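You operate a simulated robot arm through the tools that you are given. There is no shell and no other tool.

You run a simulated two-armed robot. Do the job below in one go: nothing can be reset, and whatever is moved stays where it is left.

Task
Dust the lower half, fit the top half and shut both clamps.
Fine: dust it with the green pad and put the pad back. Set down upright: green pad. What is to be rubbed or washed off counts as gone when no trace of it is left.

Only the result counts: the job must be done as asked and must still hold three seconds after the hand-in. Knocking over, shifting, dropping, spilling or breaking anything else fails it.

Robot
Two 7-joint arms with fingered hands on one trunk that stands fixed in place. Base frame: the origin is at the foot of the trunk, x ahead of it, y to its left, z up; the work surface is at about z = 860. Units: mm, rad, N and s.
The left shoulder is at [60, 126, 1205], the right one opposite. With the tool pointing down near the work surface each hand reaches from about 360 to 720 mm from the base axis, measured 20 degrees to its own side. Payload 2.5 kg a hand.
The tool frame of a hand sits at the grasp point between the pads (the TCP): z along the fingers, y along the line on which they close. The tips reach 30 mm beyond it. Largest opening 104 mm; the body of the gripper starts 35 mm behind the TCP. The gripper is a hand of 5 fingers: y runs from the thumb to the fingers, the wrist lies at [-15, -104, -178] in the tool frame.
Orientation is that of the tool frame in the base frame, as a unit quaternion [x, y, z, w]. With the fingers straight down and the wrist toward the robot, the tool's x, y and z point along [0, 1, 0], [1, 0, 0] and [0, 0, -1] of the base frame.

Tools
- The arms move only by the tool step_arm. It takes "left_steps", "right_steps" or both (then of equal length, played together; a hand with none holds still); each is one flat list of numbers, 6 for each row, row after row: the shift along the base's x, y, z in mm, then the turn, a rotation vector about the base's x, y, z in rad. In form: [x, y, z, ax, ay, az, x, y, z, ax, ay, az, ...]. A call has 1 to 20 rows; each row is the pose to reach, as a shift and turn from the pose commanded when the call began. A row lasts 0.2 s, in which the tool goes at most 50 mm and 0.15 rad; a call with a longer step from one row to the next is refused whole. A pose out of reach is approached as far as the arm can. The call stops where the force on the tool passes 40 N (or 10 N more than at its start, if that is more) or the arm is blocked; 0.2 s more then pass. In this call time passes only in rows, and 0.2 s behind the last. It gives the time, the measured TCP pose, the force on the tool (base axes), the opening and the grip force at its end, in the units of the frame above (readings bear some noise), with the torque about the TCP (base axes, N m) and any sound that the robot's microphone picked up.
- Cameras (640 x 400 px; columns grow to the right, rows downward): "scene" is now at [121.1, 28.8, 1417.3]; the picture's right is [0.23, -0.97, 0.00], its down [-0.54, -0.13, -0.83] and it looks along [0.81, 0.19, -0.56] (base axes); focal length 259 px, centre (320, 200). "left" rides on the left gripper at [-80, -78, -141] in its tool frame; the picture's right is [-0.78, -0.30, 0.56], its down [0.54, -0.78, 0.33] and it looks along [0.33, 0.56, 0.76] (tool axes); focal length 247 px, centre (320, 200). "right" rides on the right gripper at [80, -78, -141] in its tool frame; the picture's right is [-0.78, 0.30, -0.56], its down [-0.53, -0.78, 0.33] and it looks along [-0.33, 0.56, 0.76] (tool axes); focal length 247 px, centre (320, 200). There is no depth. A picture from a camera that has moved, and an enlarged one, comes with that camera's place and axes in the base frame and with its lens. The place of the scene camera against the robot may be out by one fixed shift of up to 12 mm in any direction.
- grab_frame(camera): a new picture of that camera. It takes no simulated time.
- slide_trunk(by): slides the trunk up (or, below 0, down) by that many mm; the arms and the scene camera ride with it, the base frame stays. It gives what a move gives, with no picture.
- move_fingers(index, middle, ring, little, thumb_bend, thumb_turn, hand): sets how far each is bent, from 0 (flat) to 100 (curled in); at 30 the hand is open as for a grip, at 70 the pads meet at the TCP. One left out holds its place. A second passes; each finger stops where it meets its share of the squeeze, and holds until it gets a number again. It is the only way to open and close the hand. It gives what a move gives, with no picture; readings hold the bend of each and the force on index, middle, ring, little, thumb and palm. thumb_turn goes from beside the hand (0) to across from the fingers (100), as for a grip.
- turn_head(pan, tilt): turns the head with the scene camera to pan (to the left, within 1.501 rad either way) and tilt (down, from -0.506 to 1.204), counted from straight ahead of the robot. It gives what a move gives.
- zoom(camera, box): a new picture of the part [left, top, right, bottom] of that camera's present view, enlarged. It takes no simulated time.
- job_done(): hands the job in; it is judged then, once.

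Nothing tells you positions but the pictures and the camera data. Unless the task says otherwise, let go and move clear before handing in.

The tools are called after "Call:" by a JSON object that holds its "method" and its "body". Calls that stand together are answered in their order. step_arm: Moves the arms, as the interface text tells. Its arguments: {"type":"object","properties":{"left_steps":{"type":"array","items":{"type":"number"}},"right_steps":{"type":"array","items":{"type":"number"}}},"required":[]} The other tools are called the same way: slide_trunk (by) slides the trunk up or down; move_fingers (index, middle, ring, little, thumb_bend, thumb_turn, hand) moves the fingers one by one; turn_head (pan, tilt) turns the head that bears the scene camera; grab_frame (camera) takes a picture; zoom (camera, box) takes an enlarged picture of a part of a camera's view; job_done () hands the job in.

At the start:

```text
t: 0.0
left_tcp_pos: [417.6, 347.6, 1271.0]
left_tcp_rot: [0.707, 0.707, 0.0, 0.0]
left_contact_force: [-0.2, 0.4, -0.3]
left_ft_torque: [0.01, -0.01, -0.02]
left_finger_gap: 103.7
left_gripper_force: 0.0
left_shape: jaw
left_bend: [30.0, 30.0, 30.0, 30.0, 30.0, 98.0]
left_finger forces: [0.1, 0.1, 0.0, 0.0, 0.0, 0.1]
right_tcp_pos: [524.1, -83.7, 1213.8]
right_tcp_rot: [0.707, 0.707, -0.001, 0.0]
right_contact_force: [0.2, -0.3, -0.3]
right_ft_torque: [0.0, -0.01, -0.01]
right_finger_gap: 103.4
right_gripper_force: 0.1
right_shape: jaw
right_bend: [30.0, 30.0, 30.0, 30.0, 30.0, 98.0]
right_finger forces: [0.1, 0.0, 0.1, 0.1, 0.0, 0.1]
trunk travel left (down, up): [-600.0, 340.0]
head pan, tilt: [0.232, 0.59]
```

scene: 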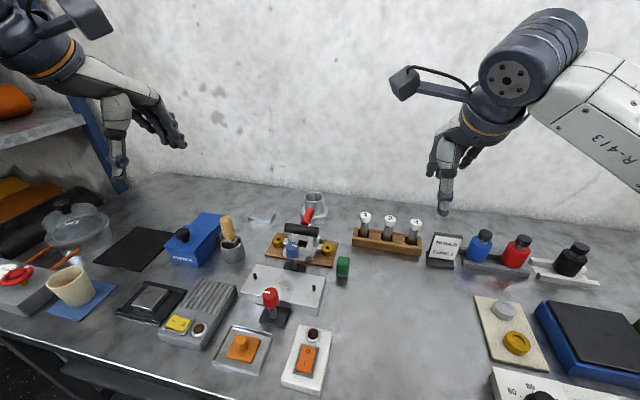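
right: 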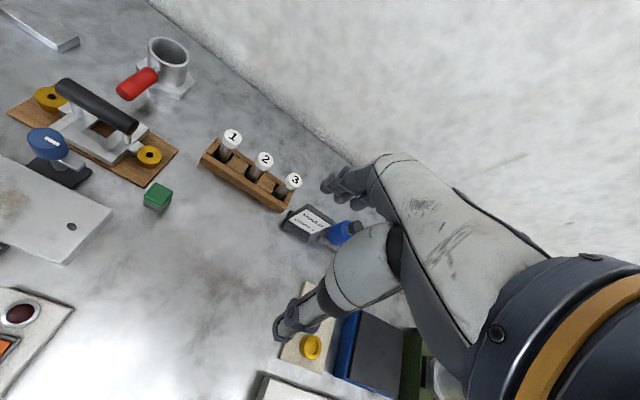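
left: 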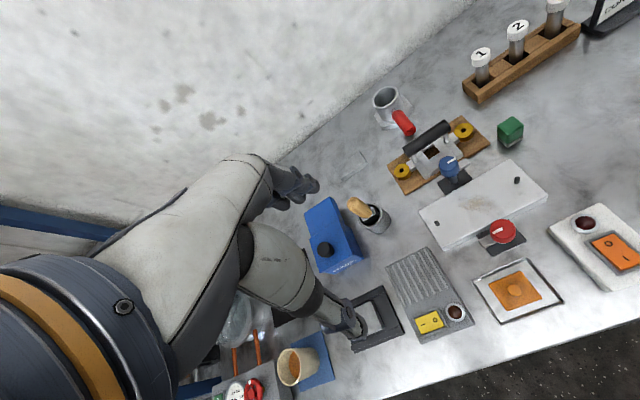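

I see a cluttered bench: a light plate (the lower half) with dusty stains, two toggle clamps (blue and red knobs), a green block, and a part with a black handle on a wooden board. I'll take closer looks before moving.

Call:
{"method": "zoom", "body": {"camera": "scene", "box": [220, 180, 380, 280]}}

Call:
{"method": "zoom", "body": {"camera": "scene", "box": [220, 240, 380, 340]}}

Call:
{"method": "zoom", "body": {"camera": "left", "box": [360, 60, 600, 260]}}

Call:
{"method": "zoom", "body": {"camera": "right", "box": [0, 60, 220, 260]}}

```text
4.00 times, centred on (300, 230) of scene
camera zoom: at [121.1, 28.8, 1417.3], right [0.23, -0.97, 0.0], down [-0.54, -0.13, -0.83], along [0.81, 0.19, -0.56], focal length 1037 px, centre (400, 80)
```

zoom: 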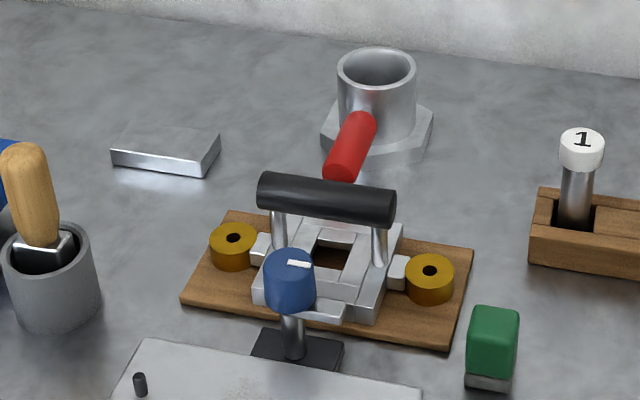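

```text
4.00 times, centred on (300, 290) of scene
camera zoom: at [121.1, 28.8, 1417.3], right [0.23, -0.97, 0.0], down [-0.54, -0.13, -0.83], along [0.81, 0.19, -0.56], focal length 1037 px, centre (400, -160)
```

zoom: 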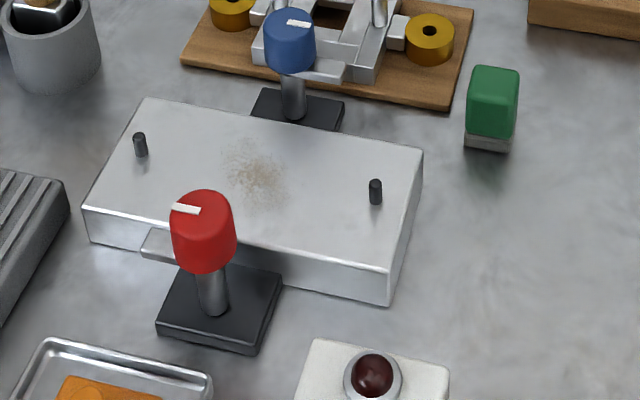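

```text
2.00 times, centred on (480, 160) of left
camera zoom: at [339.6, 267.0, 1412.9], right [-0.3, -0.78, -0.56], down [-0.78, 0.54, -0.33], along [0.56, 0.33, -0.76], focal length 494 px, centre (0, 280)
```

zoom: 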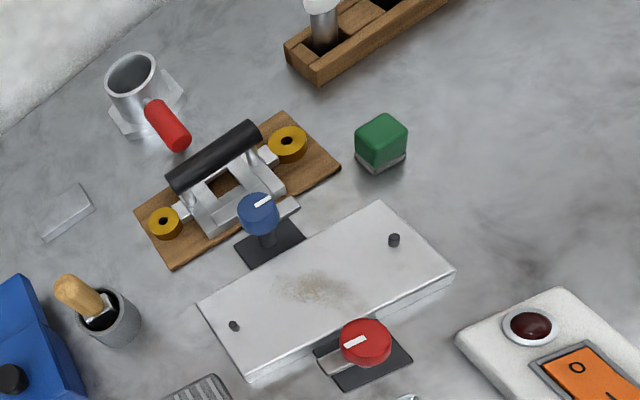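

```text
2.00 times, centred on (110, 160) of right
camera zoom: at [447.2, -4.2, 1354.7], right [0.3, -0.78, 0.56], down [-0.78, -0.53, -0.33], along [0.56, -0.33, -0.76], focal length 494 px, centre (740, 280)
```

zoom: 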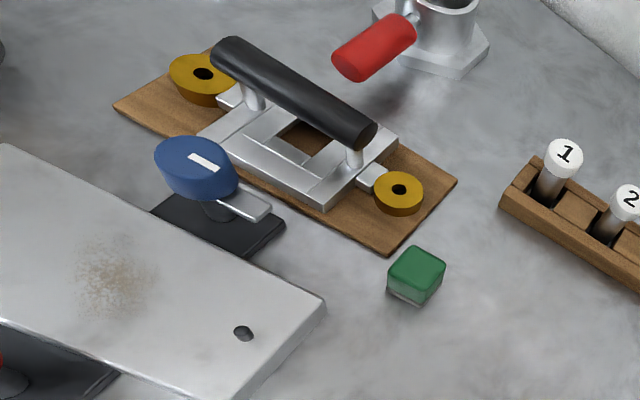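

The lower half is the light plate with two pins and a dust patch near (500, 195). The top half with two brass rings sits on the wooden board near (660, 196). The clamps are the blue and red knobs, and the green pad is near (600, 70). I'll look closer at the clamps and the pad.

Call:
{"method": "zoom", "body": {"camera": "scene", "box": [240, 270, 320, 330]}}

Call:
{"method": "zoom", "body": {"camera": "scene", "box": [260, 220, 350, 280]}}

Call:
{"method": "zoom", "body": {"camera": "left", "box": [410, 140, 530, 260]}}

Call:
{"method": "zoom", "body": {"camera": "right", "box": [10, 110, 110, 200]}}

```text
6.67 times, centred on (280, 300) of scene
camera zoom: at [121.1, 28.8, 1417.3], right [0.23, -0.97, 0.0], down [-0.54, -0.13, -0.83], along [0.81, 0.19, -0.56], focal length 1729 px, centre (587, -467)
```

zoom: 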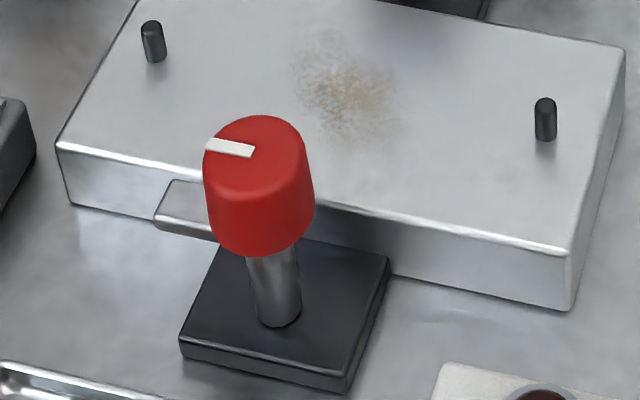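

```text
6.67 times, centred on (305, 250) of scene
camera zoom: at [121.1, 28.8, 1417.3], right [0.23, -0.97, 0.0], down [-0.54, -0.13, -0.83], along [0.81, 0.19, -0.56], focal length 1729 px, centre (420, -133)
```

zoom: 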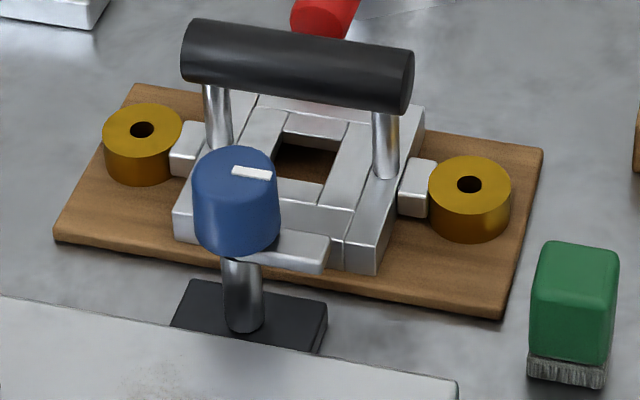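

```text
3.33 times, centred on (470, 200) of left
camera zoom: at [339.6, 267.0, 1412.9], right [-0.3, -0.78, -0.56], down [-0.78, 0.54, -0.33], along [0.56, 0.33, -0.76], focal length 823 px, centre (-180, 200)
```

zoom: 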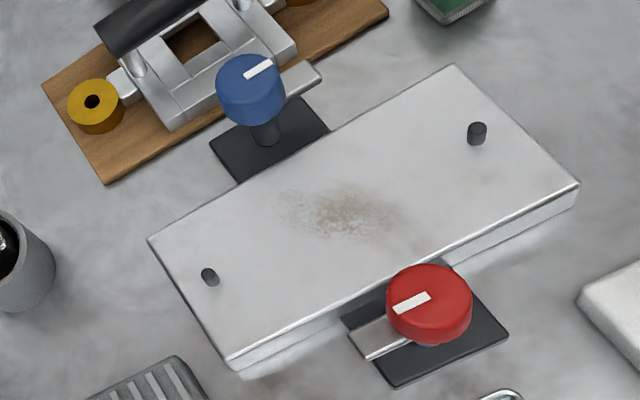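

```text
4.44 times, centred on (60, 155) of right
camera zoom: at [447.2, -4.2, 1354.7], right [0.3, -0.78, 0.56], down [-0.78, -0.53, -0.33], along [0.56, -0.33, -0.76], focal length 1098 px, centre (1476, 400)
```

zoom: 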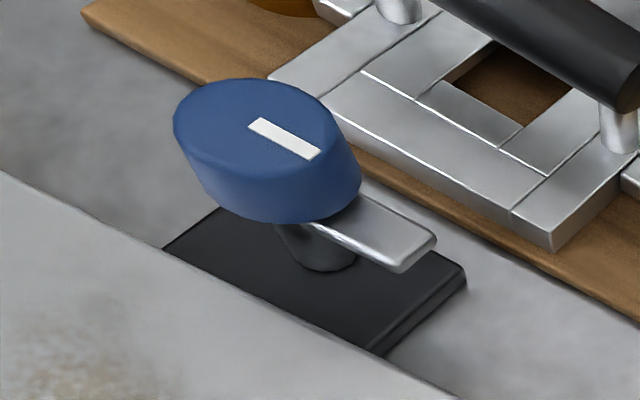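

The pad is a green block with a bristle bottom. The clamps are round knobs with a bar underneath, and the bars now lie parallel to the plate edge. I'll bring the left hand closer and to the side, so its camera gives precise positions.

Call:
{"method": "step_arm", "body": {"left_steps": [10, -8, -40, 0, 0, 0, 20, -17, -80, 0, 0, 0, 30, -25, -120, 0, 0, 0, 40, -34, -160, 0, 0, 0, 50, -42, -200, 0, 0, 0, 60, -50, -231, 0, 0, 0]}}

Call:
{"method": "grab_frame", "body": {"camera": "left"}}

Call:
{"method": "grab_frame", "body": {"camera": "scene"}}

```text
t: 1.4
left_tcp_pos: [477.2, 297.9, 1042.7]
left_tcp_rot: [0.707, 0.707, 0.0, 0.0]
left_contact_force: [-0.4, -0.1, 0.1]
left_ft_torque: [-0.01, -0.01, -0.02]
left_finger_gap: 103.9
left_gripper_force: 0.0
left_shape: jaw
left_bend: [30.0, 30.0, 30.0, 30.0, 30.0, 98.0]
left_finger forces: [0.0, 0.0, 0.1, 0.0, 0.1, 0.0]
right_tcp_pos: [525.0, -84.7, 1212.6]
right_tcp_rot: [0.707, 0.707, 0.0, 0.0]
right_contact_force: [0.3, -0.2, -0.5]
right_ft_torque: [0.0, 0.01, -0.02]
right_finger_gap: 104.0
right_gripper_force: 0.2
right_shape: jaw
right_bend: [30.0, 30.0, 30.0, 30.0, 30.0, 98.0]
right_finger forces: [0.1, 0.0, 0.0, 0.1, 0.0, 0.1]
trunk travel left (down, up): [-600.0, 340.0]
head pan, tilt: [0.232, 0.59]
```

```text
taken
camera left: at [398.9, 217.5, 1184.2], right [-0.3, -0.78, -0.56], down [-0.78, 0.53, -0.33], along [0.56, 0.33, -0.76], focal length 247 px, centre (320, 200)
```

left: 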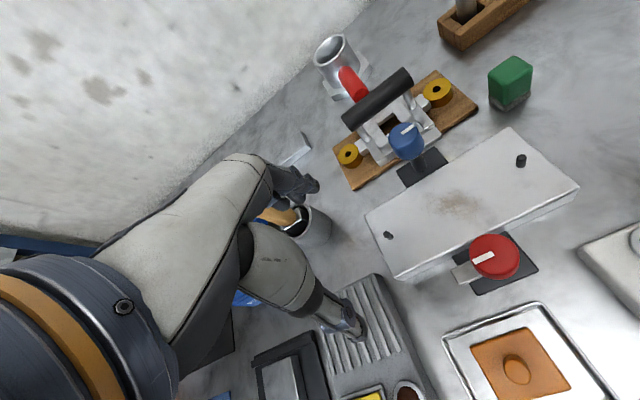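

```text
taken
camera scene: at [121.3, 28.8, 1417.3], right [0.23, -0.97, 0.0], down [-0.54, -0.13, -0.83], along [0.81, 0.19, -0.56], focal length 259 px, centre (320, 200)
```

scene: 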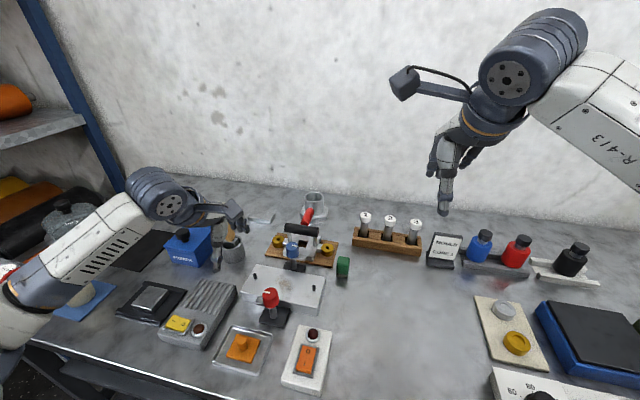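

The plate, clamps, board and pad are all visible from here. I'll zoom in for measurements.

Call:
{"method": "zoom", "body": {"camera": "left", "box": [360, 110, 600, 310]}}

Call:
{"method": "zoom", "body": {"camera": "left", "box": [320, 50, 560, 200]}}

Call:
{"method": "zoom", "body": {"camera": "scene", "box": [200, 190, 280, 280]}}

```text
2.00 times, centred on (480, 210) of left
camera zoom: at [398.9, 217.5, 1184.2], right [-0.3, -0.78, -0.56], down [-0.78, 0.53, -0.33], along [0.56, 0.33, -0.76], focal length 494 px, centre (0, 180)
```

zoom: 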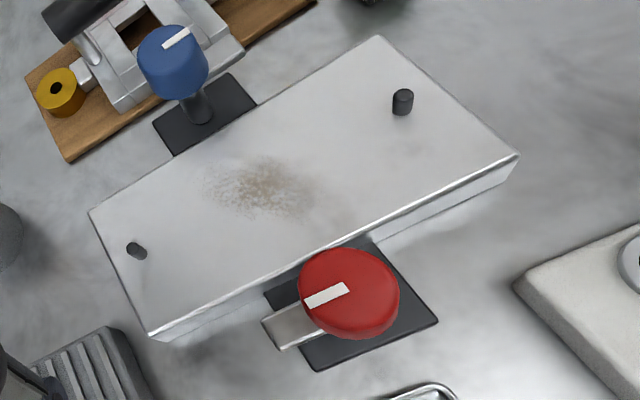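

```text
2.67 times, centred on (440, 125) of left
camera zoom: at [398.9, 217.5, 1184.2], right [-0.3, -0.78, -0.56], down [-0.78, 0.53, -0.33], along [0.56, 0.33, -0.76], focal length 659 px, centre (0, 400)
```

zoom: 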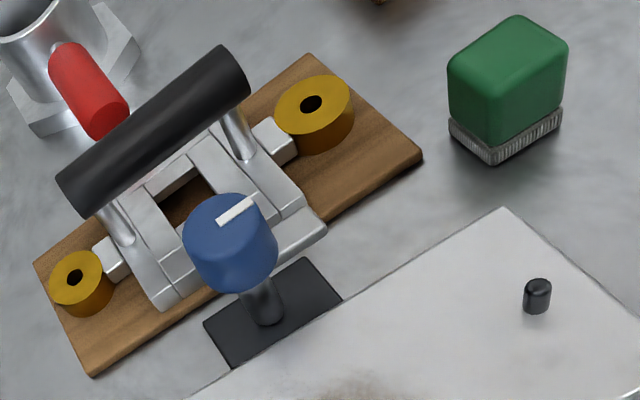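

```text
4.44 times, centred on (240, 235) of scene
camera zoom: at [121.3, 28.8, 1417.3], right [0.23, -0.97, 0.0], down [-0.54, -0.13, -0.83], along [0.81, 0.19, -0.56], focal length 1153 px, centre (676, 44)
```

zoom: 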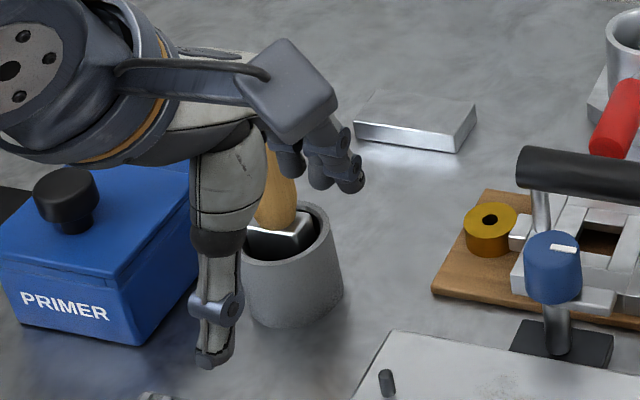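

Both the plate and the top half look square to the axes. Pins are near (504, 125) and (505, 275), and the ring holes near (662, 123) and (663, 273). I'll look at the hand's own fingers to learn their layout before gripping.

Call:
{"method": "zoom", "body": {"camera": "scene", "box": [195, 190, 265, 285]}}

Call:
{"method": "zoom", "body": {"camera": "left", "box": [230, 140, 390, 360]}}

Call:
{"method": "grab_frame", "body": {"camera": "right"}}

```text
4.21 times, centred on (230, 238) of scene
camera zoom: at [121.3, 28.8, 1417.3], right [0.23, -0.97, 0.0], down [-0.54, -0.13, -0.83], along [0.81, 0.19, -0.56], focal length 1092 px, centre (699, 42)
```

zoom: 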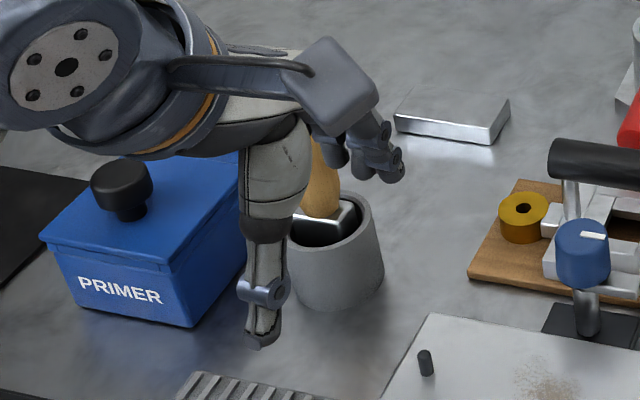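

```text
1.82 times, centred on (310, 250) of left
camera zoom: at [398.9, 217.5, 1184.2], right [-0.3, -0.78, -0.56], down [-0.78, 0.53, -0.33], along [0.56, 0.33, -0.76], focal length 449 px, centre (338, 109)
```

zoom: 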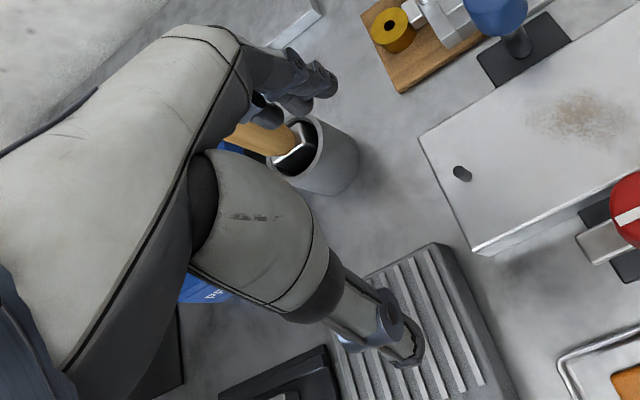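

```text
taken
camera right: at [447.5, -4.2, 1354.6], right [0.3, -0.78, 0.56], down [-0.78, -0.53, -0.33], along [0.56, -0.33, -0.76], focal length 247 px, centre (320, 200)
```

right: 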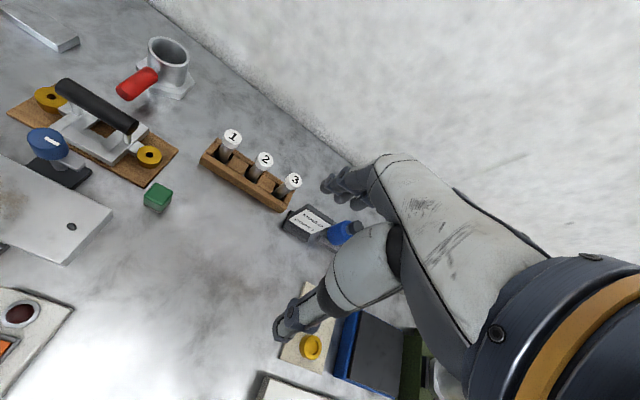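

I'll part-close the left hand here in free air to learn how the opening follows the bend.

Call:
{"method": "move_fingers", "body": {"hand": "left", "index": 46, "middle": 46, "ring": 46, "little": 46, "thumb_bend": 46, "thumb_turn": 100}}

Call:
{"method": "grab_frame", "body": {"camera": "left"}}

Call:
{"method": "zoom", "body": {"camera": "scene", "box": [195, 190, 265, 285]}}

```text
t: 2.4
left_tcp_pos: [477.0, 297.1, 1043.1]
left_tcp_rot: [0.707, 0.707, 0.0, 0.0]
left_contact_force: [-1.3, -0.6, -0.7]
left_ft_torque: [0.0, 0.02, -0.03]
left_finger_gap: 62.9
left_gripper_force: 0.1
left_shape: fingers
left_bend: [46.0, 46.0, 46.0, 46.0, 46.0, 99.0]
left_finger forces: [0.0, 0.0, 0.0, 0.0, 0.1, 0.0]
right_tcp_pos: [525.0, -84.5, 1212.0]
right_tcp_rot: [0.707, 0.707, 0.0, 0.0]
right_contact_force: [-0.4, -0.8, -0.3]
right_ft_torque: [-0.02, 0.0, 0.0]
right_finger_gap: 103.9
right_gripper_force: 0.1
right_shape: jaw
right_bend: [30.0, 30.0, 30.0, 30.0, 30.0, 98.0]
right_finger forces: [0.1, 0.0, 0.1, 0.0, 0.1, 0.0]
trunk travel left (down, up): [-600.0, 340.0]
head pan, tilt: [0.232, 0.59]
```

```text
taken
camera left: at [398.7, 217.4, 1184.7], right [-0.3, -0.78, -0.56], down [-0.78, 0.54, -0.33], along [0.56, 0.33, -0.76], focal length 247 px, centre (320, 200)
```

left: 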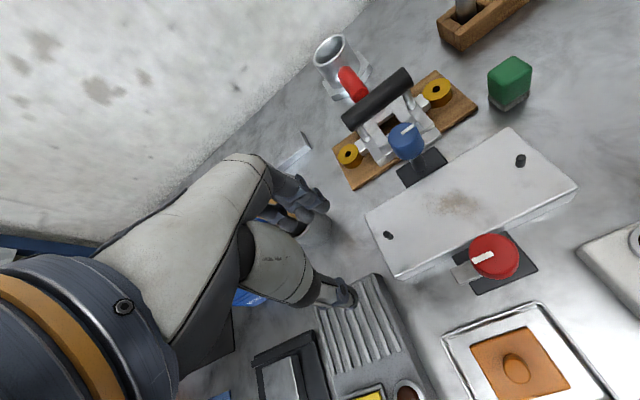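

```text
4.21 times, centred on (230, 238) of scene
camera zoom: at [121.1, 28.8, 1417.3], right [0.23, -0.97, 0.0], down [-0.54, -0.13, -0.83], along [0.81, 0.19, -0.56], focal length 1092 px, centre (699, 42)
```

zoom: 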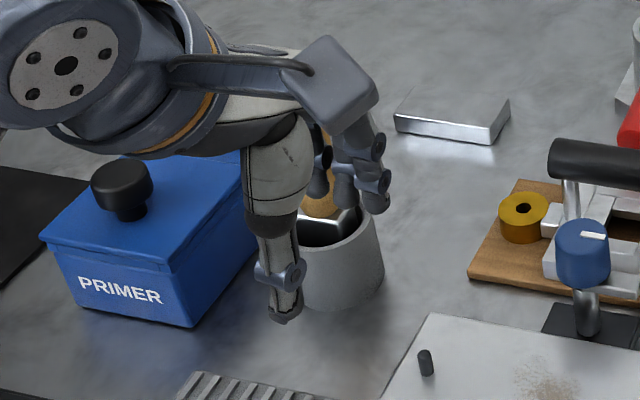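

At bend 46 the opening is 63 mm, which suits both the pad and the handle. Next I move the left hand above the green pad and check alignment.

Call:
{"method": "step_arm", "body": {"left_steps": [20, -40, 0, 0, 0, 0, 41, -78, 0, 0, 0, 0, 62, -117, 0, 0, 0, 0, 83, -156, 0, 0, 0, 0, 104, -196, 0, 0, 0, 0, 125, -235, 0, 0, 0, 0, 125, -235, -43, 0, 0, 0, 125, -235, -70, 0, 0, 0]}}

Call:
{"method": "grab_frame", "body": {"camera": "left"}}

Call:
{"method": "zoom", "body": {"camera": "scene", "box": [280, 180, 400, 290]}}

Call:
{"method": "grab_frame", "body": {"camera": "right"}}

```text
t: 4.2
left_tcp_pos: [602.9, 62.4, 968.9]
left_tcp_rot: [0.708, 0.706, 0.0, 0.0]
left_contact_force: [0.0, -0.1, 1.5]
left_ft_torque: [0.01, 0.02, 0.01]
left_finger_gap: 62.8
left_gripper_force: 0.0
left_shape: fingers
left_bend: [46.0, 46.0, 46.0, 46.0, 46.0, 99.0]
left_finger forces: [0.1, 0.0, 0.0, 0.1, 0.0, 0.0]
right_tcp_pos: [524.6, -83.7, 1212.3]
right_tcp_rot: [0.707, 0.707, 0.0, 0.0]
right_contact_force: [0.0, -0.7, -0.2]
right_ft_torque: [0.01, -0.01, -0.02]
right_finger_gap: 103.7
right_gripper_force: 0.0
right_shape: jaw
right_bend: [30.0, 30.0, 30.0, 30.0, 30.0, 98.0]
right_finger forces: [0.0, 0.0, 0.0, 0.0, 0.0, 0.0]
trunk travel left (down, up): [-600.0, 340.0]
head pan, tilt: [0.232, 0.59]
```

```text
taken
camera left: at [524.7, -16.7, 1110.7], right [-0.3, -0.78, -0.56], down [-0.78, 0.54, -0.33], along [0.56, 0.33, -0.76], focal length 247 px, centre (320, 200)
```

left: 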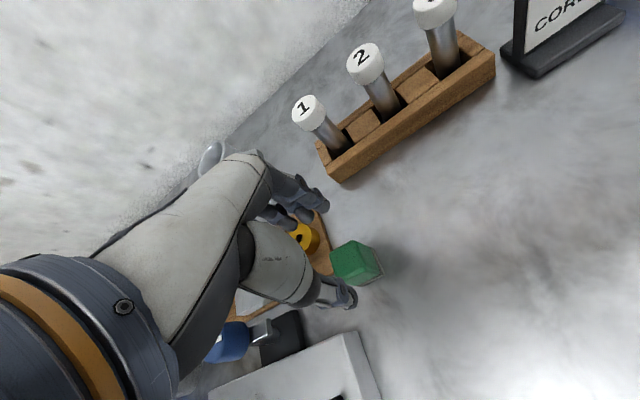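

```text
3.64 times, centred on (340, 235) of scene
camera zoom: at [121.2, 28.7, 1417.4], right [0.23, -0.97, 0.0], down [-0.54, -0.13, -0.83], along [0.81, 0.19, -0.56], focal length 943 px, centre (247, 73)
```

zoom: 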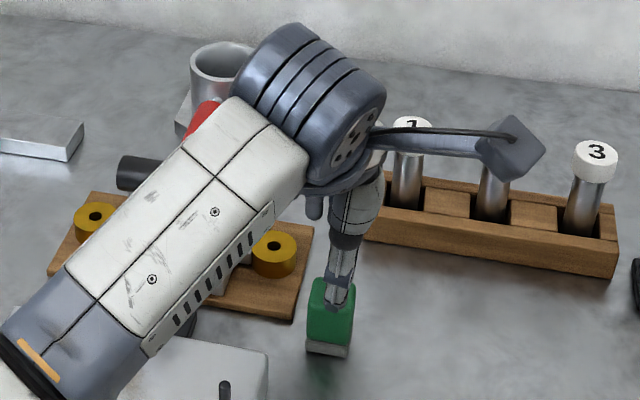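

```text
taken
camera right: at [447.3, -4.3, 1354.7], right [0.3, -0.78, 0.56], down [-0.78, -0.53, -0.33], along [0.56, -0.33, -0.76], focal length 247 px, centre (320, 200)
```

right: 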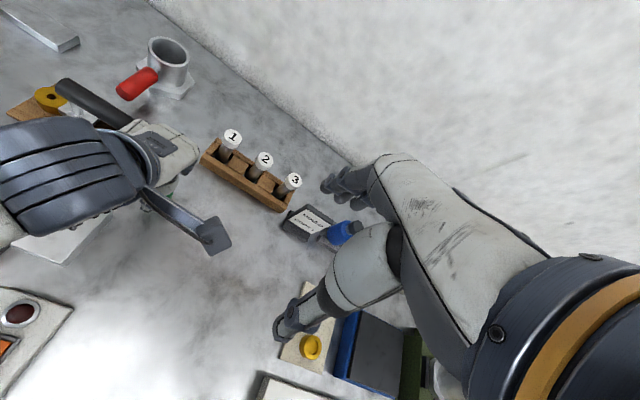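

Call:
{"method": "zoom", "body": {"camera": "left", "box": [240, 150, 420, 330]}}

```text
2.22 times, centred on (330, 240) of left
camera zoom: at [524.7, -16.7, 1110.7], right [-0.3, -0.78, -0.56], down [-0.78, 0.54, -0.33], along [0.56, 0.33, -0.76], focal length 549 px, centre (298, 111)
```

zoom: 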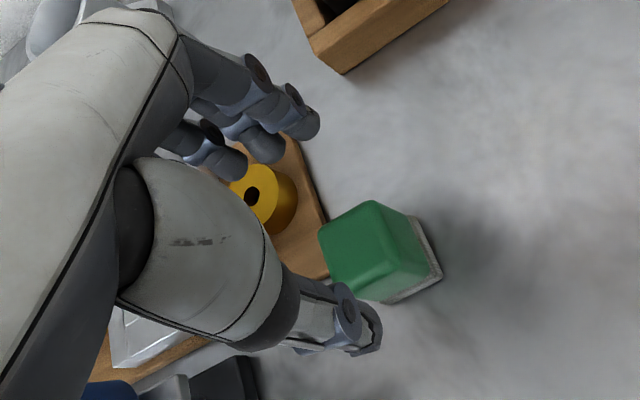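

The index and middle fingers straddle the TCP, and the ring and little fingers extend toward +y, over the board. To keep clear of the brass ring I'll curl those two in and pinch the pad with index, middle and thumb.

Call:
{"method": "move_fingers", "body": {"hand": "left", "ring": 100, "little": 100}}

Call:
{"method": "zoom", "body": {"camera": "left", "box": [240, 150, 420, 330]}}

Call:
{"method": "zoom", "body": {"camera": "scene", "box": [320, 210, 390, 290]}}

```text
t: 5.2
left_tcp_pos: [602.0, 63.4, 969.5]
left_tcp_rot: [0.707, 0.707, 0.001, 0.0]
left_contact_force: [0.0, -0.4, -0.1]
left_ft_torque: [0.01, -0.01, -0.02]
left_finger_gap: 62.8
left_gripper_force: 0.0
left_shape: fingers
left_bend: [46.0, 46.0, 100.0, 100.0, 46.0, 99.0]
left_finger forces: [0.0, 0.1, 0.0, 0.0, 0.1, 0.0]
right_tcp_pos: [524.7, -83.6, 1212.9]
right_tcp_rot: [0.707, 0.707, 0.0, 0.0]
right_contact_force: [0.6, 0.2, -0.1]
right_ft_torque: [-0.02, 0.0, -0.01]
right_finger_gap: 103.8
right_gripper_force: 0.1
right_shape: jaw
right_bend: [30.0, 30.0, 30.0, 30.0, 30.0, 98.0]
right_finger forces: [0.0, 0.0, 0.0, 0.0, 0.0, 0.0]
trunk travel left (down, up): [-600.0, 340.0]
head pan, tilt: [0.232, 0.59]
```

```text
2.22 times, centred on (330, 240) of left
camera zoom: at [524.7, -16.2, 1111.0], right [-0.3, -0.78, -0.56], down [-0.78, 0.54, -0.33], along [0.56, 0.33, -0.76], focal length 549 px, centre (298, 111)
```

zoom: 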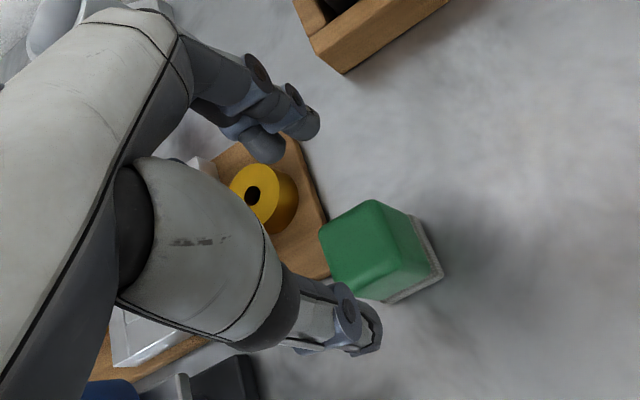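

```text
5.00 times, centred on (355, 250) of scene
camera zoom: at [121.1, 28.8, 1417.3], right [0.23, -0.97, 0.0], down [-0.54, -0.13, -0.83], along [0.81, 0.19, -0.56], focal length 1297 px, centre (145, -50)
```

zoom: 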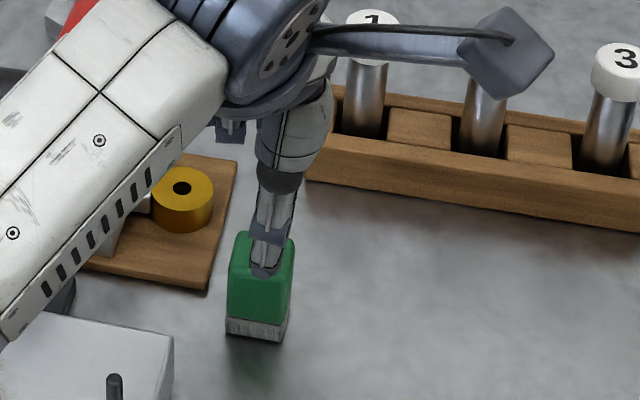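

The ring and little fingers are now out of the way. I'll centre on the pad at about (602, 67) and go down, so the fingertips sit beside the green block just above its bristles.

Call:
{"method": "step_arm", "body": {"left_steps": [0, 4, -10, 0, 0, 0, 0, 4, -35, 0, 0, 0, 0, 4, -55, 0, 0, 0, 0, 4, -71, 0, 0, 0]}}

Call:
{"method": "grab_frame", "body": {"camera": "left"}}

Call:
{"method": "zoom", "body": {"camera": "scene", "box": [320, 210, 390, 290]}}

```text
t: 6.2
left_tcp_pos: [602.3, 66.0, 899.5]
left_tcp_rot: [0.707, 0.707, 0.0, 0.0]
left_contact_force: [0.0, -0.7, 0.9]
left_ft_torque: [0.0, 0.02, -0.01]
left_finger_gap: 62.7
left_gripper_force: 0.1
left_shape: fingers
left_bend: [46.0, 46.0, 100.0, 100.0, 46.0, 99.0]
left_finger forces: [0.0, 0.0, 0.0, 0.1, 0.0, 0.1]
right_tcp_pos: [524.3, -84.5, 1211.4]
right_tcp_rot: [0.707, 0.707, 0.0, 0.0]
right_contact_force: [0.3, -1.1, -0.5]
right_ft_torque: [-0.01, 0.01, 0.01]
right_finger_gap: 103.7
right_gripper_force: 0.0
right_shape: jaw
right_bend: [30.0, 30.0, 30.0, 30.0, 30.0, 98.0]
right_finger forces: [0.0, 0.2, 0.1, 0.0, 0.1, 0.1]
trunk travel left (down, up): [-600.0, 340.0]
head pan, tilt: [0.232, 0.59]
```

```text
taken
camera left: at [524.3, -12.8, 1040.3], right [-0.3, -0.78, -0.56], down [-0.78, 0.54, -0.33], along [0.56, 0.33, -0.76], focal length 247 px, centre (320, 200)
```

left: 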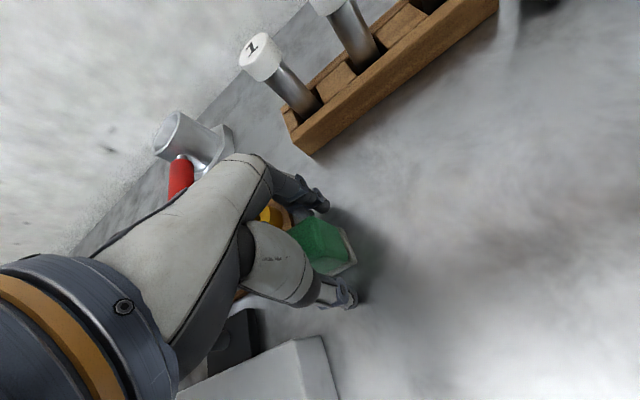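

```text
5.00 times, centred on (355, 250) of scene
camera zoom: at [121.2, 28.8, 1417.3], right [0.23, -0.97, 0.0], down [-0.54, -0.13, -0.83], along [0.81, 0.19, -0.56], focal length 1297 px, centre (145, -50)
```

zoom: 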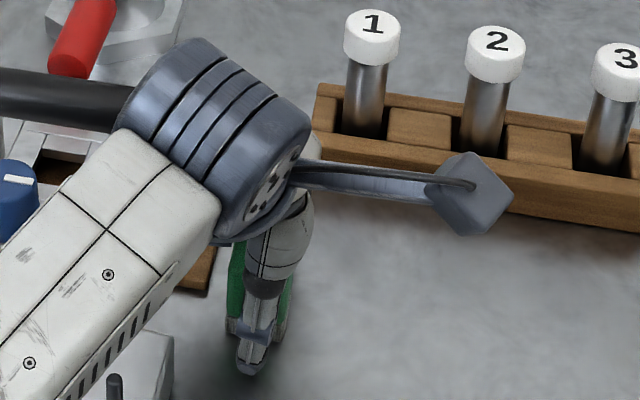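

Call:
{"method": "zoom", "body": {"camera": "left", "box": [240, 160, 400, 320]}}

```text
2.50 times, centred on (320, 240) of left
camera zoom: at [524.3, -12.8, 1040.3], right [-0.3, -0.78, -0.56], down [-0.78, 0.54, -0.33], along [0.56, 0.33, -0.76], focal length 617 px, centre (320, 100)
```

zoom: 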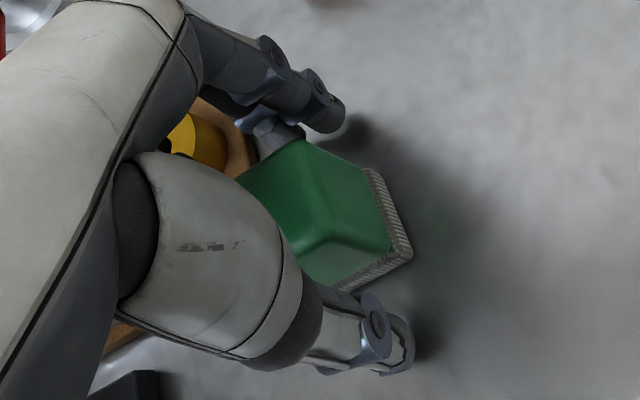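

The pad sits between thumb and index/middle. Closing the grip.

Call:
{"method": "move_fingers", "body": {"hand": "left", "index": 70, "middle": 70, "thumb_bend": 70}}

Call:
{"method": "zoom", "body": {"camera": "left", "box": [240, 160, 400, 320]}}

```text
t: 7.2
left_tcp_pos: [602.6, 67.3, 899.4]
left_tcp_rot: [0.707, 0.707, 0.0, 0.0]
left_contact_force: [0.2, 0.4, -0.3]
left_ft_torque: [-0.01, 0.0, -0.01]
left_finger_gap: 27.7
left_gripper_force: 11.1
left_shape: fingers
left_bend: [62.0, 64.0, 100.0, 100.0, 59.0, 100.0]
left_finger forces: [5.5, 5.9, 0.0, 0.0, 11.3, 0.1]
right_tcp_pos: [525.1, -83.9, 1211.9]
right_tcp_rot: [0.707, 0.708, 0.0, 0.001]
right_contact_force: [0.9, -0.5, -0.6]
right_ft_torque: [-0.01, 0.01, -0.03]
right_finger_gap: 103.3
right_gripper_force: 0.1
right_shape: jaw
right_bend: [30.0, 30.0, 30.0, 30.0, 30.0, 98.0]
right_finger forces: [0.0, 0.1, 0.0, 0.0, 0.1, 0.0]
trunk travel left (down, up): [-600.0, 340.0]
head pan, tilt: [0.232, 0.59]
```

```text
2.50 times, centred on (320, 240) of left
camera zoom: at [524.3, -12.9, 1040.8], right [-0.3, -0.78, -0.56], down [-0.78, 0.54, -0.33], along [0.56, 0.33, -0.76], focal length 617 px, centre (320, 100)
```

zoom: 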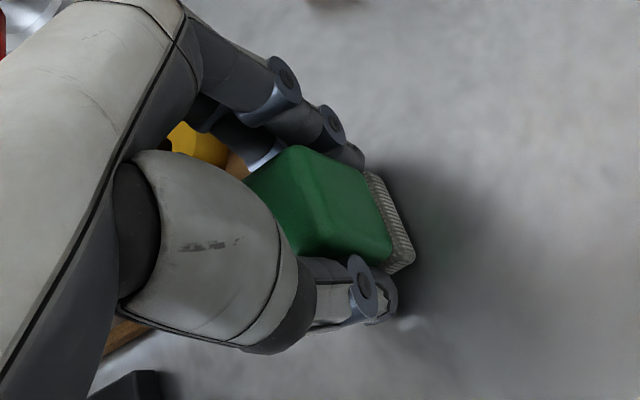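

Gripped with 11 N. I'll lift the pad straight up and carry it over the plate centre at about (504, 200), staying well above the knobs.

Call:
{"method": "step_arm", "body": {"left_steps": [0, 0, 30, 0, 0, 0, 0, 0, 70, 0, 0, 0, 0, 0, 110, 0, 0, 0, -25, 33, 131, 0, 0, 0, -50, 67, 131, 0, 0, 0, -75, 100, 131, 0, 0, 0, -98, 133, 131, 0, 0, 0]}}

Call:
{"method": "grab_frame", "body": {"camera": "left"}}

Call:
{"method": "grab_frame", "body": {"camera": "scene"}}

Call:
{"method": "grab_frame", "body": {"camera": "right"}}

```text
t: 8.8
left_tcp_pos: [503.4, 200.6, 1031.0]
left_tcp_rot: [0.708, 0.706, 0.0, 0.0]
left_contact_force: [0.0, -0.1, 0.5]
left_ft_torque: [0.0, -0.03, 0.0]
left_finger_gap: 27.7
left_gripper_force: 11.1
left_shape: fingers
left_bend: [62.0, 64.0, 100.0, 100.0, 59.0, 100.0]
left_finger forces: [5.5, 5.7, 0.0, 0.0, 11.2, 0.0]
right_tcp_pos: [525.2, -83.5, 1211.6]
right_tcp_rot: [0.707, 0.708, 0.0, 0.0]
right_contact_force: [0.1, 0.3, -0.1]
right_ft_torque: [-0.03, 0.0, 0.03]
right_finger_gap: 103.6
right_gripper_force: 0.0
right_shape: jaw
right_bend: [30.0, 30.0, 30.0, 30.0, 30.0, 98.0]
right_finger forces: [0.0, 0.0, 0.0, 0.1, 0.0, 0.0]
trunk travel left (down, up): [-600.0, 340.0]
head pan, tilt: [0.232, 0.59]
```

```text
taken
camera left: at [426.5, 119.9, 1172.6], right [-0.3, -0.78, -0.56], down [-0.78, 0.54, -0.33], along [0.56, 0.33, -0.76], focal length 247 px, centre (320, 200)
```

left: 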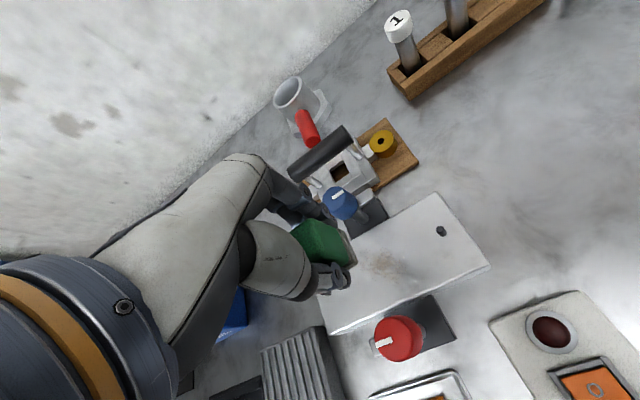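

```text
taken
camera scene: at [120.9, 29.1, 1417.4], right [0.23, -0.97, 0.0], down [-0.54, -0.13, -0.83], along [0.81, 0.19, -0.56], focal length 259 px, centre (320, 200)
```

scene: 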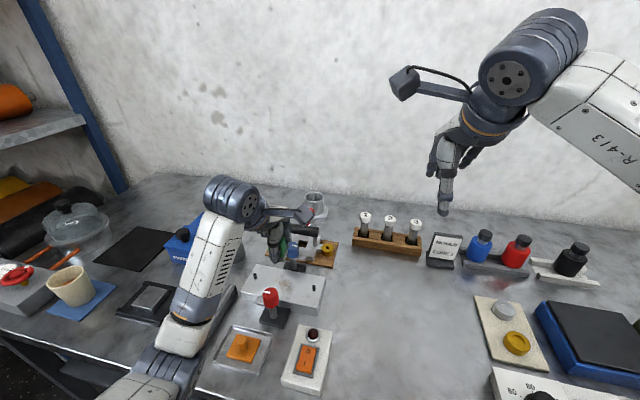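

```text
taken
camera right: at [447.0, -3.8, 1354.8], right [0.3, -0.78, 0.56], down [-0.78, -0.53, -0.33], along [0.56, -0.33, -0.76], focal length 247 px, centre (320, 200)
```

right: 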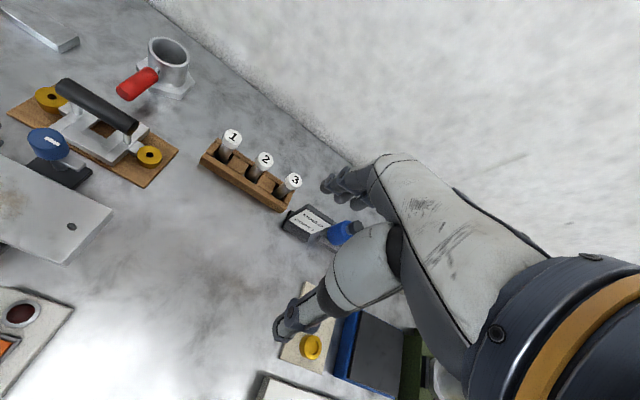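

Call:
{"method": "zoom", "body": {"camera": "left", "box": [240, 160, 500, 370]}}

Call:
{"method": "zoom", "body": {"camera": "scene", "box": [235, 200, 345, 330]}}

```text
1.90 times, centred on (370, 265) of left
camera zoom: at [426.5, 119.9, 1172.6], right [-0.3, -0.78, -0.56], down [-0.78, 0.54, -0.33], along [0.56, 0.33, -0.76], focal length 470 px, centre (225, 76)
```

zoom: 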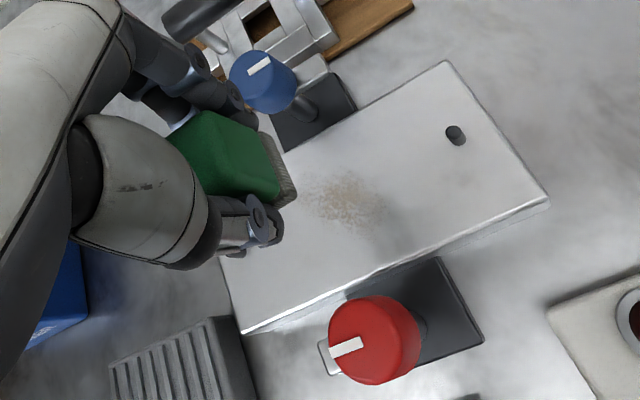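

```text
3.08 times, centred on (290, 265) of scene
camera zoom: at [120.9, 29.1, 1417.4], right [0.23, -0.97, 0.0], down [-0.54, -0.13, -0.83], along [0.81, 0.19, -0.56], focal length 798 px, centre (412, 0)
```

zoom: 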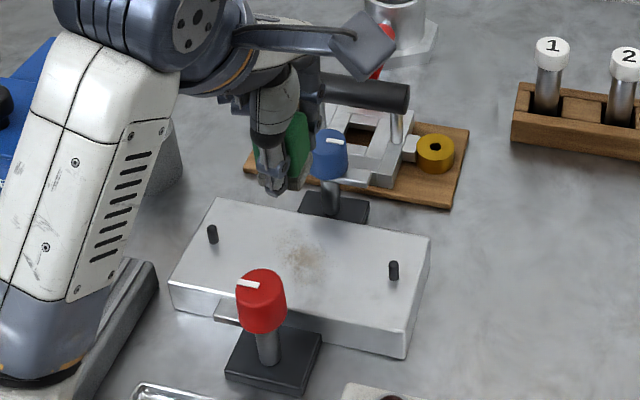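

I want to check the elbow's clearance over the objects on the left before lowering, so I'll turn the head down and left.

Call:
{"method": "turn_head", "body": {"pan": 0.45, "tilt": 0.85}}

Call:
{"method": "grab_frame", "body": {"camera": "scene"}}

```text
t: 9.6
left_tcp_pos: [504.8, 199.5, 1030.9]
left_tcp_rot: [0.707, 0.708, -0.001, 0.0]
left_contact_force: [0.2, -0.5, -1.1]
left_ft_torque: [0.05, -0.01, 0.01]
left_finger_gap: 28.0
left_gripper_force: 10.9
left_shape: fingers
left_bend: [62.0, 64.0, 100.0, 100.0, 59.0, 100.0]
left_finger forces: [5.6, 5.6, 0.0, 0.0, 11.2, 0.0]
right_tcp_pos: [524.4, -84.3, 1211.7]
right_tcp_rot: [0.707, 0.707, 0.0, 0.001]
right_contact_force: [-0.1, -0.3, -0.1]
right_ft_torque: [-0.01, 0.0, -0.01]
right_finger_gap: 104.0
right_gripper_force: 0.0
right_shape: jaw
right_bend: [30.0, 30.0, 30.0, 30.0, 30.0, 98.0]
right_finger forces: [0.0, 0.0, 0.0, 0.1, 0.0, 0.1]
trunk travel left (down, up): [-600.0, 340.0]
head pan, tilt: [0.45, 0.85]
```

```text
taken
camera scene: at [105.3, 42.4, 1395.6], right [0.43, -0.9, 0.0], down [-0.68, -0.33, -0.66], along [0.59, 0.29, -0.75], focal length 259 px, centre (320, 200)
```

scene: 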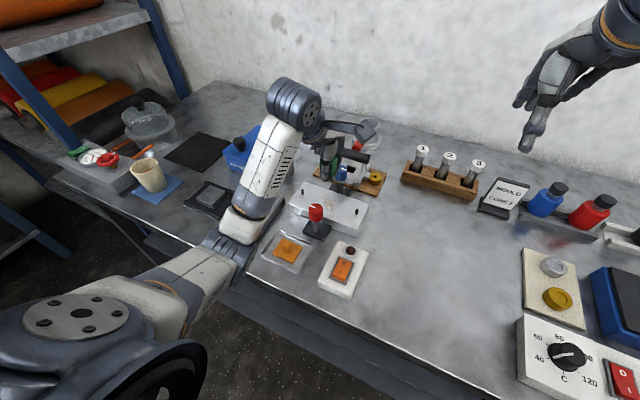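

The elbow is well above the table. I'll lower the pad to just above the plate, off to the right of the dust at y≈150, and check clearance to the knobs.

Call:
{"method": "step_arm", "body": {"left_steps": [0, -25, -20, 0, 0, 0, 0, -49, -45, 0, 0, 0, 0, -49, -75, 0, 0, 0, 0, -49, -88, 0, 0, 0]}}

Call:
{"method": "grab_frame", "body": {"camera": "left"}}

Call:
{"method": "zoom", "body": {"camera": "scene", "box": [270, 120, 400, 260]}}

```text
t: 10.6
left_tcp_pos: [505.2, 147.7, 944.3]
left_tcp_rot: [0.707, 0.707, 0.001, 0.0]
left_contact_force: [-0.7, 0.7, -0.1]
left_ft_torque: [-0.01, -0.03, -0.01]
left_finger_gap: 27.8
left_gripper_force: 11.4
left_shape: fingers
left_bend: [62.0, 64.0, 100.0, 100.0, 59.0, 100.0]
left_finger forces: [5.4, 5.7, 0.0, 0.0, 11.2, 0.0]
right_tcp_pos: [523.9, -83.9, 1212.0]
right_tcp_rot: [0.707, 0.707, 0.0, 0.0]
right_contact_force: [0.5, -0.6, -0.8]
right_ft_torque: [0.01, 0.04, 0.01]
right_finger_gap: 103.4
right_gripper_force: 0.1
right_shape: jaw
right_bend: [30.0, 30.0, 30.0, 30.0, 30.0, 98.0]
right_finger forces: [0.0, 0.0, 0.1, 0.0, 0.0, 0.1]
trunk travel left (down, up): [-600.0, 340.0]
head pan, tilt: [0.45, 0.85]
```

```text
taken
camera left: at [426.5, 67.9, 1085.0], right [-0.3, -0.78, -0.56], down [-0.78, 0.54, -0.33], along [0.56, 0.33, -0.76], focal length 247 px, centre (320, 200)
```

left: 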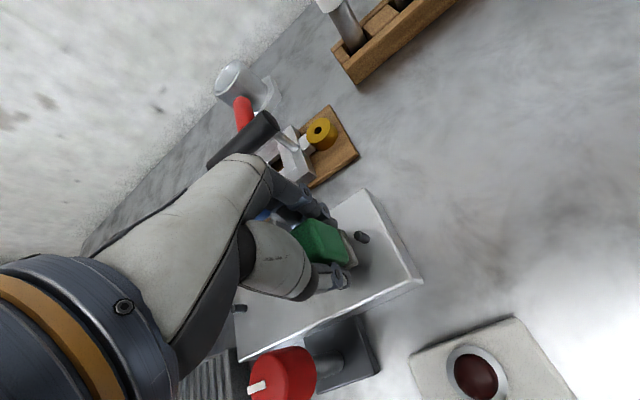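

```text
2.86 times, centred on (335, 190) of scene
camera zoom: at [105.2, 42.4, 1395.6], right [0.43, -0.9, 0.0], down [-0.68, -0.33, -0.66], along [0.59, 0.29, -0.75], focal length 741 px, centre (277, 229)
```

zoom: 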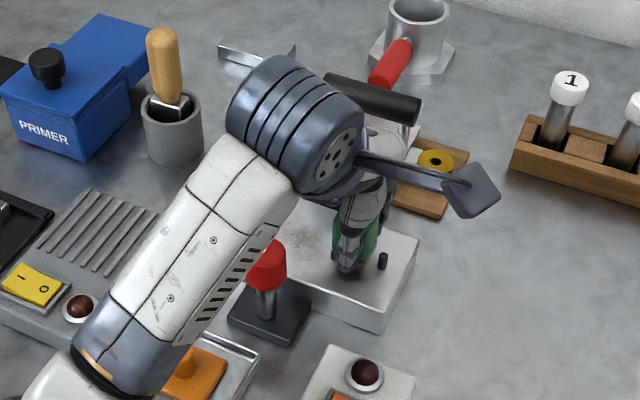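

The thumb would pass close to the red knob in this orientation. I'll raise the hand a bit and yaw it by −45°, which gives room to both knobs while rubbing.

Call:
{"method": "step_arm", "body": {"left_steps": [0, 0, 30, 0, 0, 0, 0, 0, 40, 0, 0, -0.131, 0, 0, 40, 0, 0, -0.262, 0, 0, 40, 0, 0, -0.393, 0, 0, 40, 0, 0, -0.524, 0, 0, 40, 0, 0, -0.655, 0, 0, 40, 0, 0, -0.785]}}

Call:
{"method": "grab_frame", "body": {"camera": "left"}}

Call:
{"method": "zoom", "body": {"camera": "scene", "box": [250, 100, 410, 260]}}

```text
t: 12.2
left_tcp_pos: [503.3, 149.2, 981.9]
left_tcp_rot: [0.925, 0.381, 0.001, 0.0]
left_contact_force: [0.0, 0.5, 0.0]
left_ft_torque: [-0.01, -0.01, -0.02]
left_finger_gap: 27.6
left_gripper_force: 11.6
left_shape: fingers
left_bend: [62.0, 64.0, 100.0, 100.0, 59.0, 100.0]
left_finger forces: [5.4, 5.5, 0.0, 0.1, 11.1, 0.0]
right_tcp_pos: [524.7, -84.5, 1211.3]
right_tcp_rot: [0.707, 0.707, 0.0, -0.001]
right_contact_force: [0.0, 0.3, -0.5]
right_ft_torque: [0.01, -0.03, -0.02]
right_finger_gap: 103.6
right_gripper_force: 0.1
right_shape: jaw
right_bend: [30.0, 30.0, 30.0, 30.0, 30.0, 98.0]
right_finger forces: [0.0, 0.0, 0.0, 0.0, 0.1, 0.1]
trunk travel left (down, up): [-600.0, 340.0]
head pan, tilt: [0.45, 0.85]
```

```text
taken
camera left: at [392.9, 148.0, 1123.7], right [-0.76, -0.34, -0.56], down [-0.17, 0.93, -0.33], along [0.63, -0.16, -0.76], focal length 247 px, centre (320, 200)
```

left: 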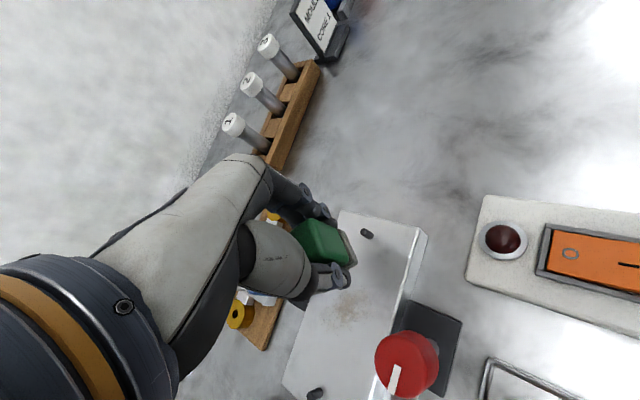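

```text
2.50 times, centred on (330, 180) of scene
camera zoom: at [105.3, 42.4, 1395.6], right [0.43, -0.9, 0.0], down [-0.68, -0.33, -0.66], along [0.59, 0.29, -0.75], focal length 648 px, centre (295, 250)
```

zoom: 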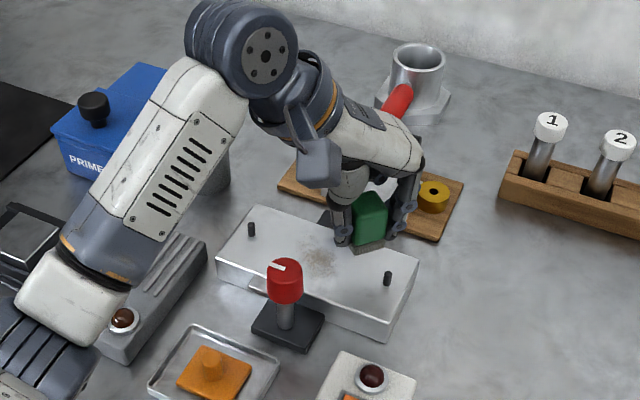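

Good clear view now, with the hand free of both knobs. I'll descend next to the dust and find contact with the plate in small steps.

Call:
{"method": "step_arm", "body": {"left_steps": [0, 10, -20, 0, 0, 0, 0, 10, -38, 0, 0, 0, 0, 10, -42, 0, 0, 0, 0, 10, -44, 0, 0, 0, 0, 10, -46, 0, 0, 0]}}

Call:
{"method": "zoom", "body": {"camera": "scene", "box": [280, 150, 380, 250]}}

```text
t: 13.4
left_tcp_pos: [503.6, 160.2, 936.4]
left_tcp_rot: [0.924, 0.383, 0.0, 0.001]
left_contact_force: [-0.2, -0.1, -0.4]
left_ft_torque: [0.01, 0.0, 0.02]
left_finger_gap: 27.5
left_gripper_force: 10.8
left_shape: fingers
left_bend: [62.0, 64.0, 100.0, 100.0, 59.0, 100.0]
left_finger forces: [5.5, 5.6, 0.0, 0.1, 11.2, 0.1]
right_tcp_pos: [525.5, -84.2, 1212.9]
right_tcp_rot: [0.707, 0.707, 0.0, 0.0]
right_contact_force: [0.2, -0.2, -0.7]
right_ft_torque: [0.0, 0.01, 0.01]
right_finger_gap: 103.7
right_gripper_force: 0.2
right_shape: jaw
right_bend: [30.0, 30.0, 30.0, 30.0, 30.0, 98.0]
right_finger forces: [0.0, 0.0, 0.1, 0.0, 0.1, 0.1]
trunk travel left (down, up): [-600.0, 340.0]
head pan, tilt: [0.45, 0.85]
```

```text
4.00 times, centred on (330, 200) of scene
camera zoom: at [105.2, 42.4, 1395.6], right [0.43, -0.9, 0.0], down [-0.68, -0.33, -0.66], along [0.59, 0.29, -0.75], focal length 1037 px, centre (280, 200)
```

zoom: 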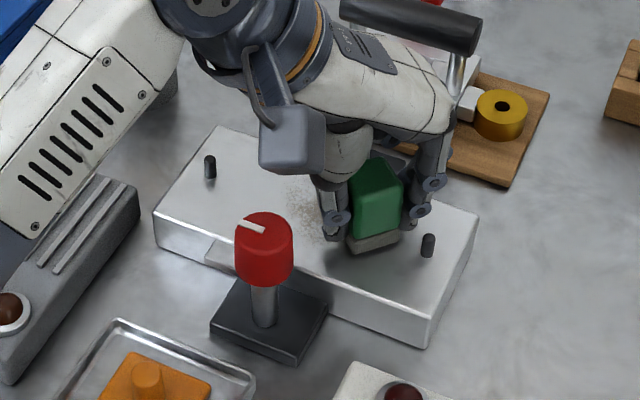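

Call:
{"method": "step_arm", "body": {"left_steps": [0, 0, -1, 0, 0, 0, 0, 0, -2, 0, 0, 0, 0, 0, -3, 0, 0, 0]}}

```text
t: 14.2
left_tcp_pos: [504.0, 158.6, 933.1]
left_tcp_rot: [0.924, 0.382, 0.0, 0.0]
left_contact_force: [-1.4, -0.3, 2.2]
left_ft_torque: [0.03, -0.01, 0.02]
left_finger_gap: 27.6
left_gripper_force: 11.3
left_shape: fingers
left_bend: [62.0, 64.0, 100.0, 100.0, 59.0, 100.0]
left_finger forces: [5.4, 5.8, 0.0, 0.0, 11.5, 0.0]
right_tcp_pos: [523.7, -84.0, 1211.8]
right_tcp_rot: [0.707, 0.708, 0.0, 0.0]
right_contact_force: [0.7, 0.3, -0.9]
right_ft_torque: [-0.04, -0.01, 0.01]
right_finger_gap: 103.7
right_gripper_force: 0.1
right_shape: jaw
right_bend: [30.0, 30.0, 30.0, 30.0, 30.0, 98.0]
right_finger forces: [0.1, 0.0, 0.0, 0.0, 0.0, 0.0]
trunk travel left (down, up): [-600.0, 340.0]
head pan, tilt: [0.45, 0.85]
```

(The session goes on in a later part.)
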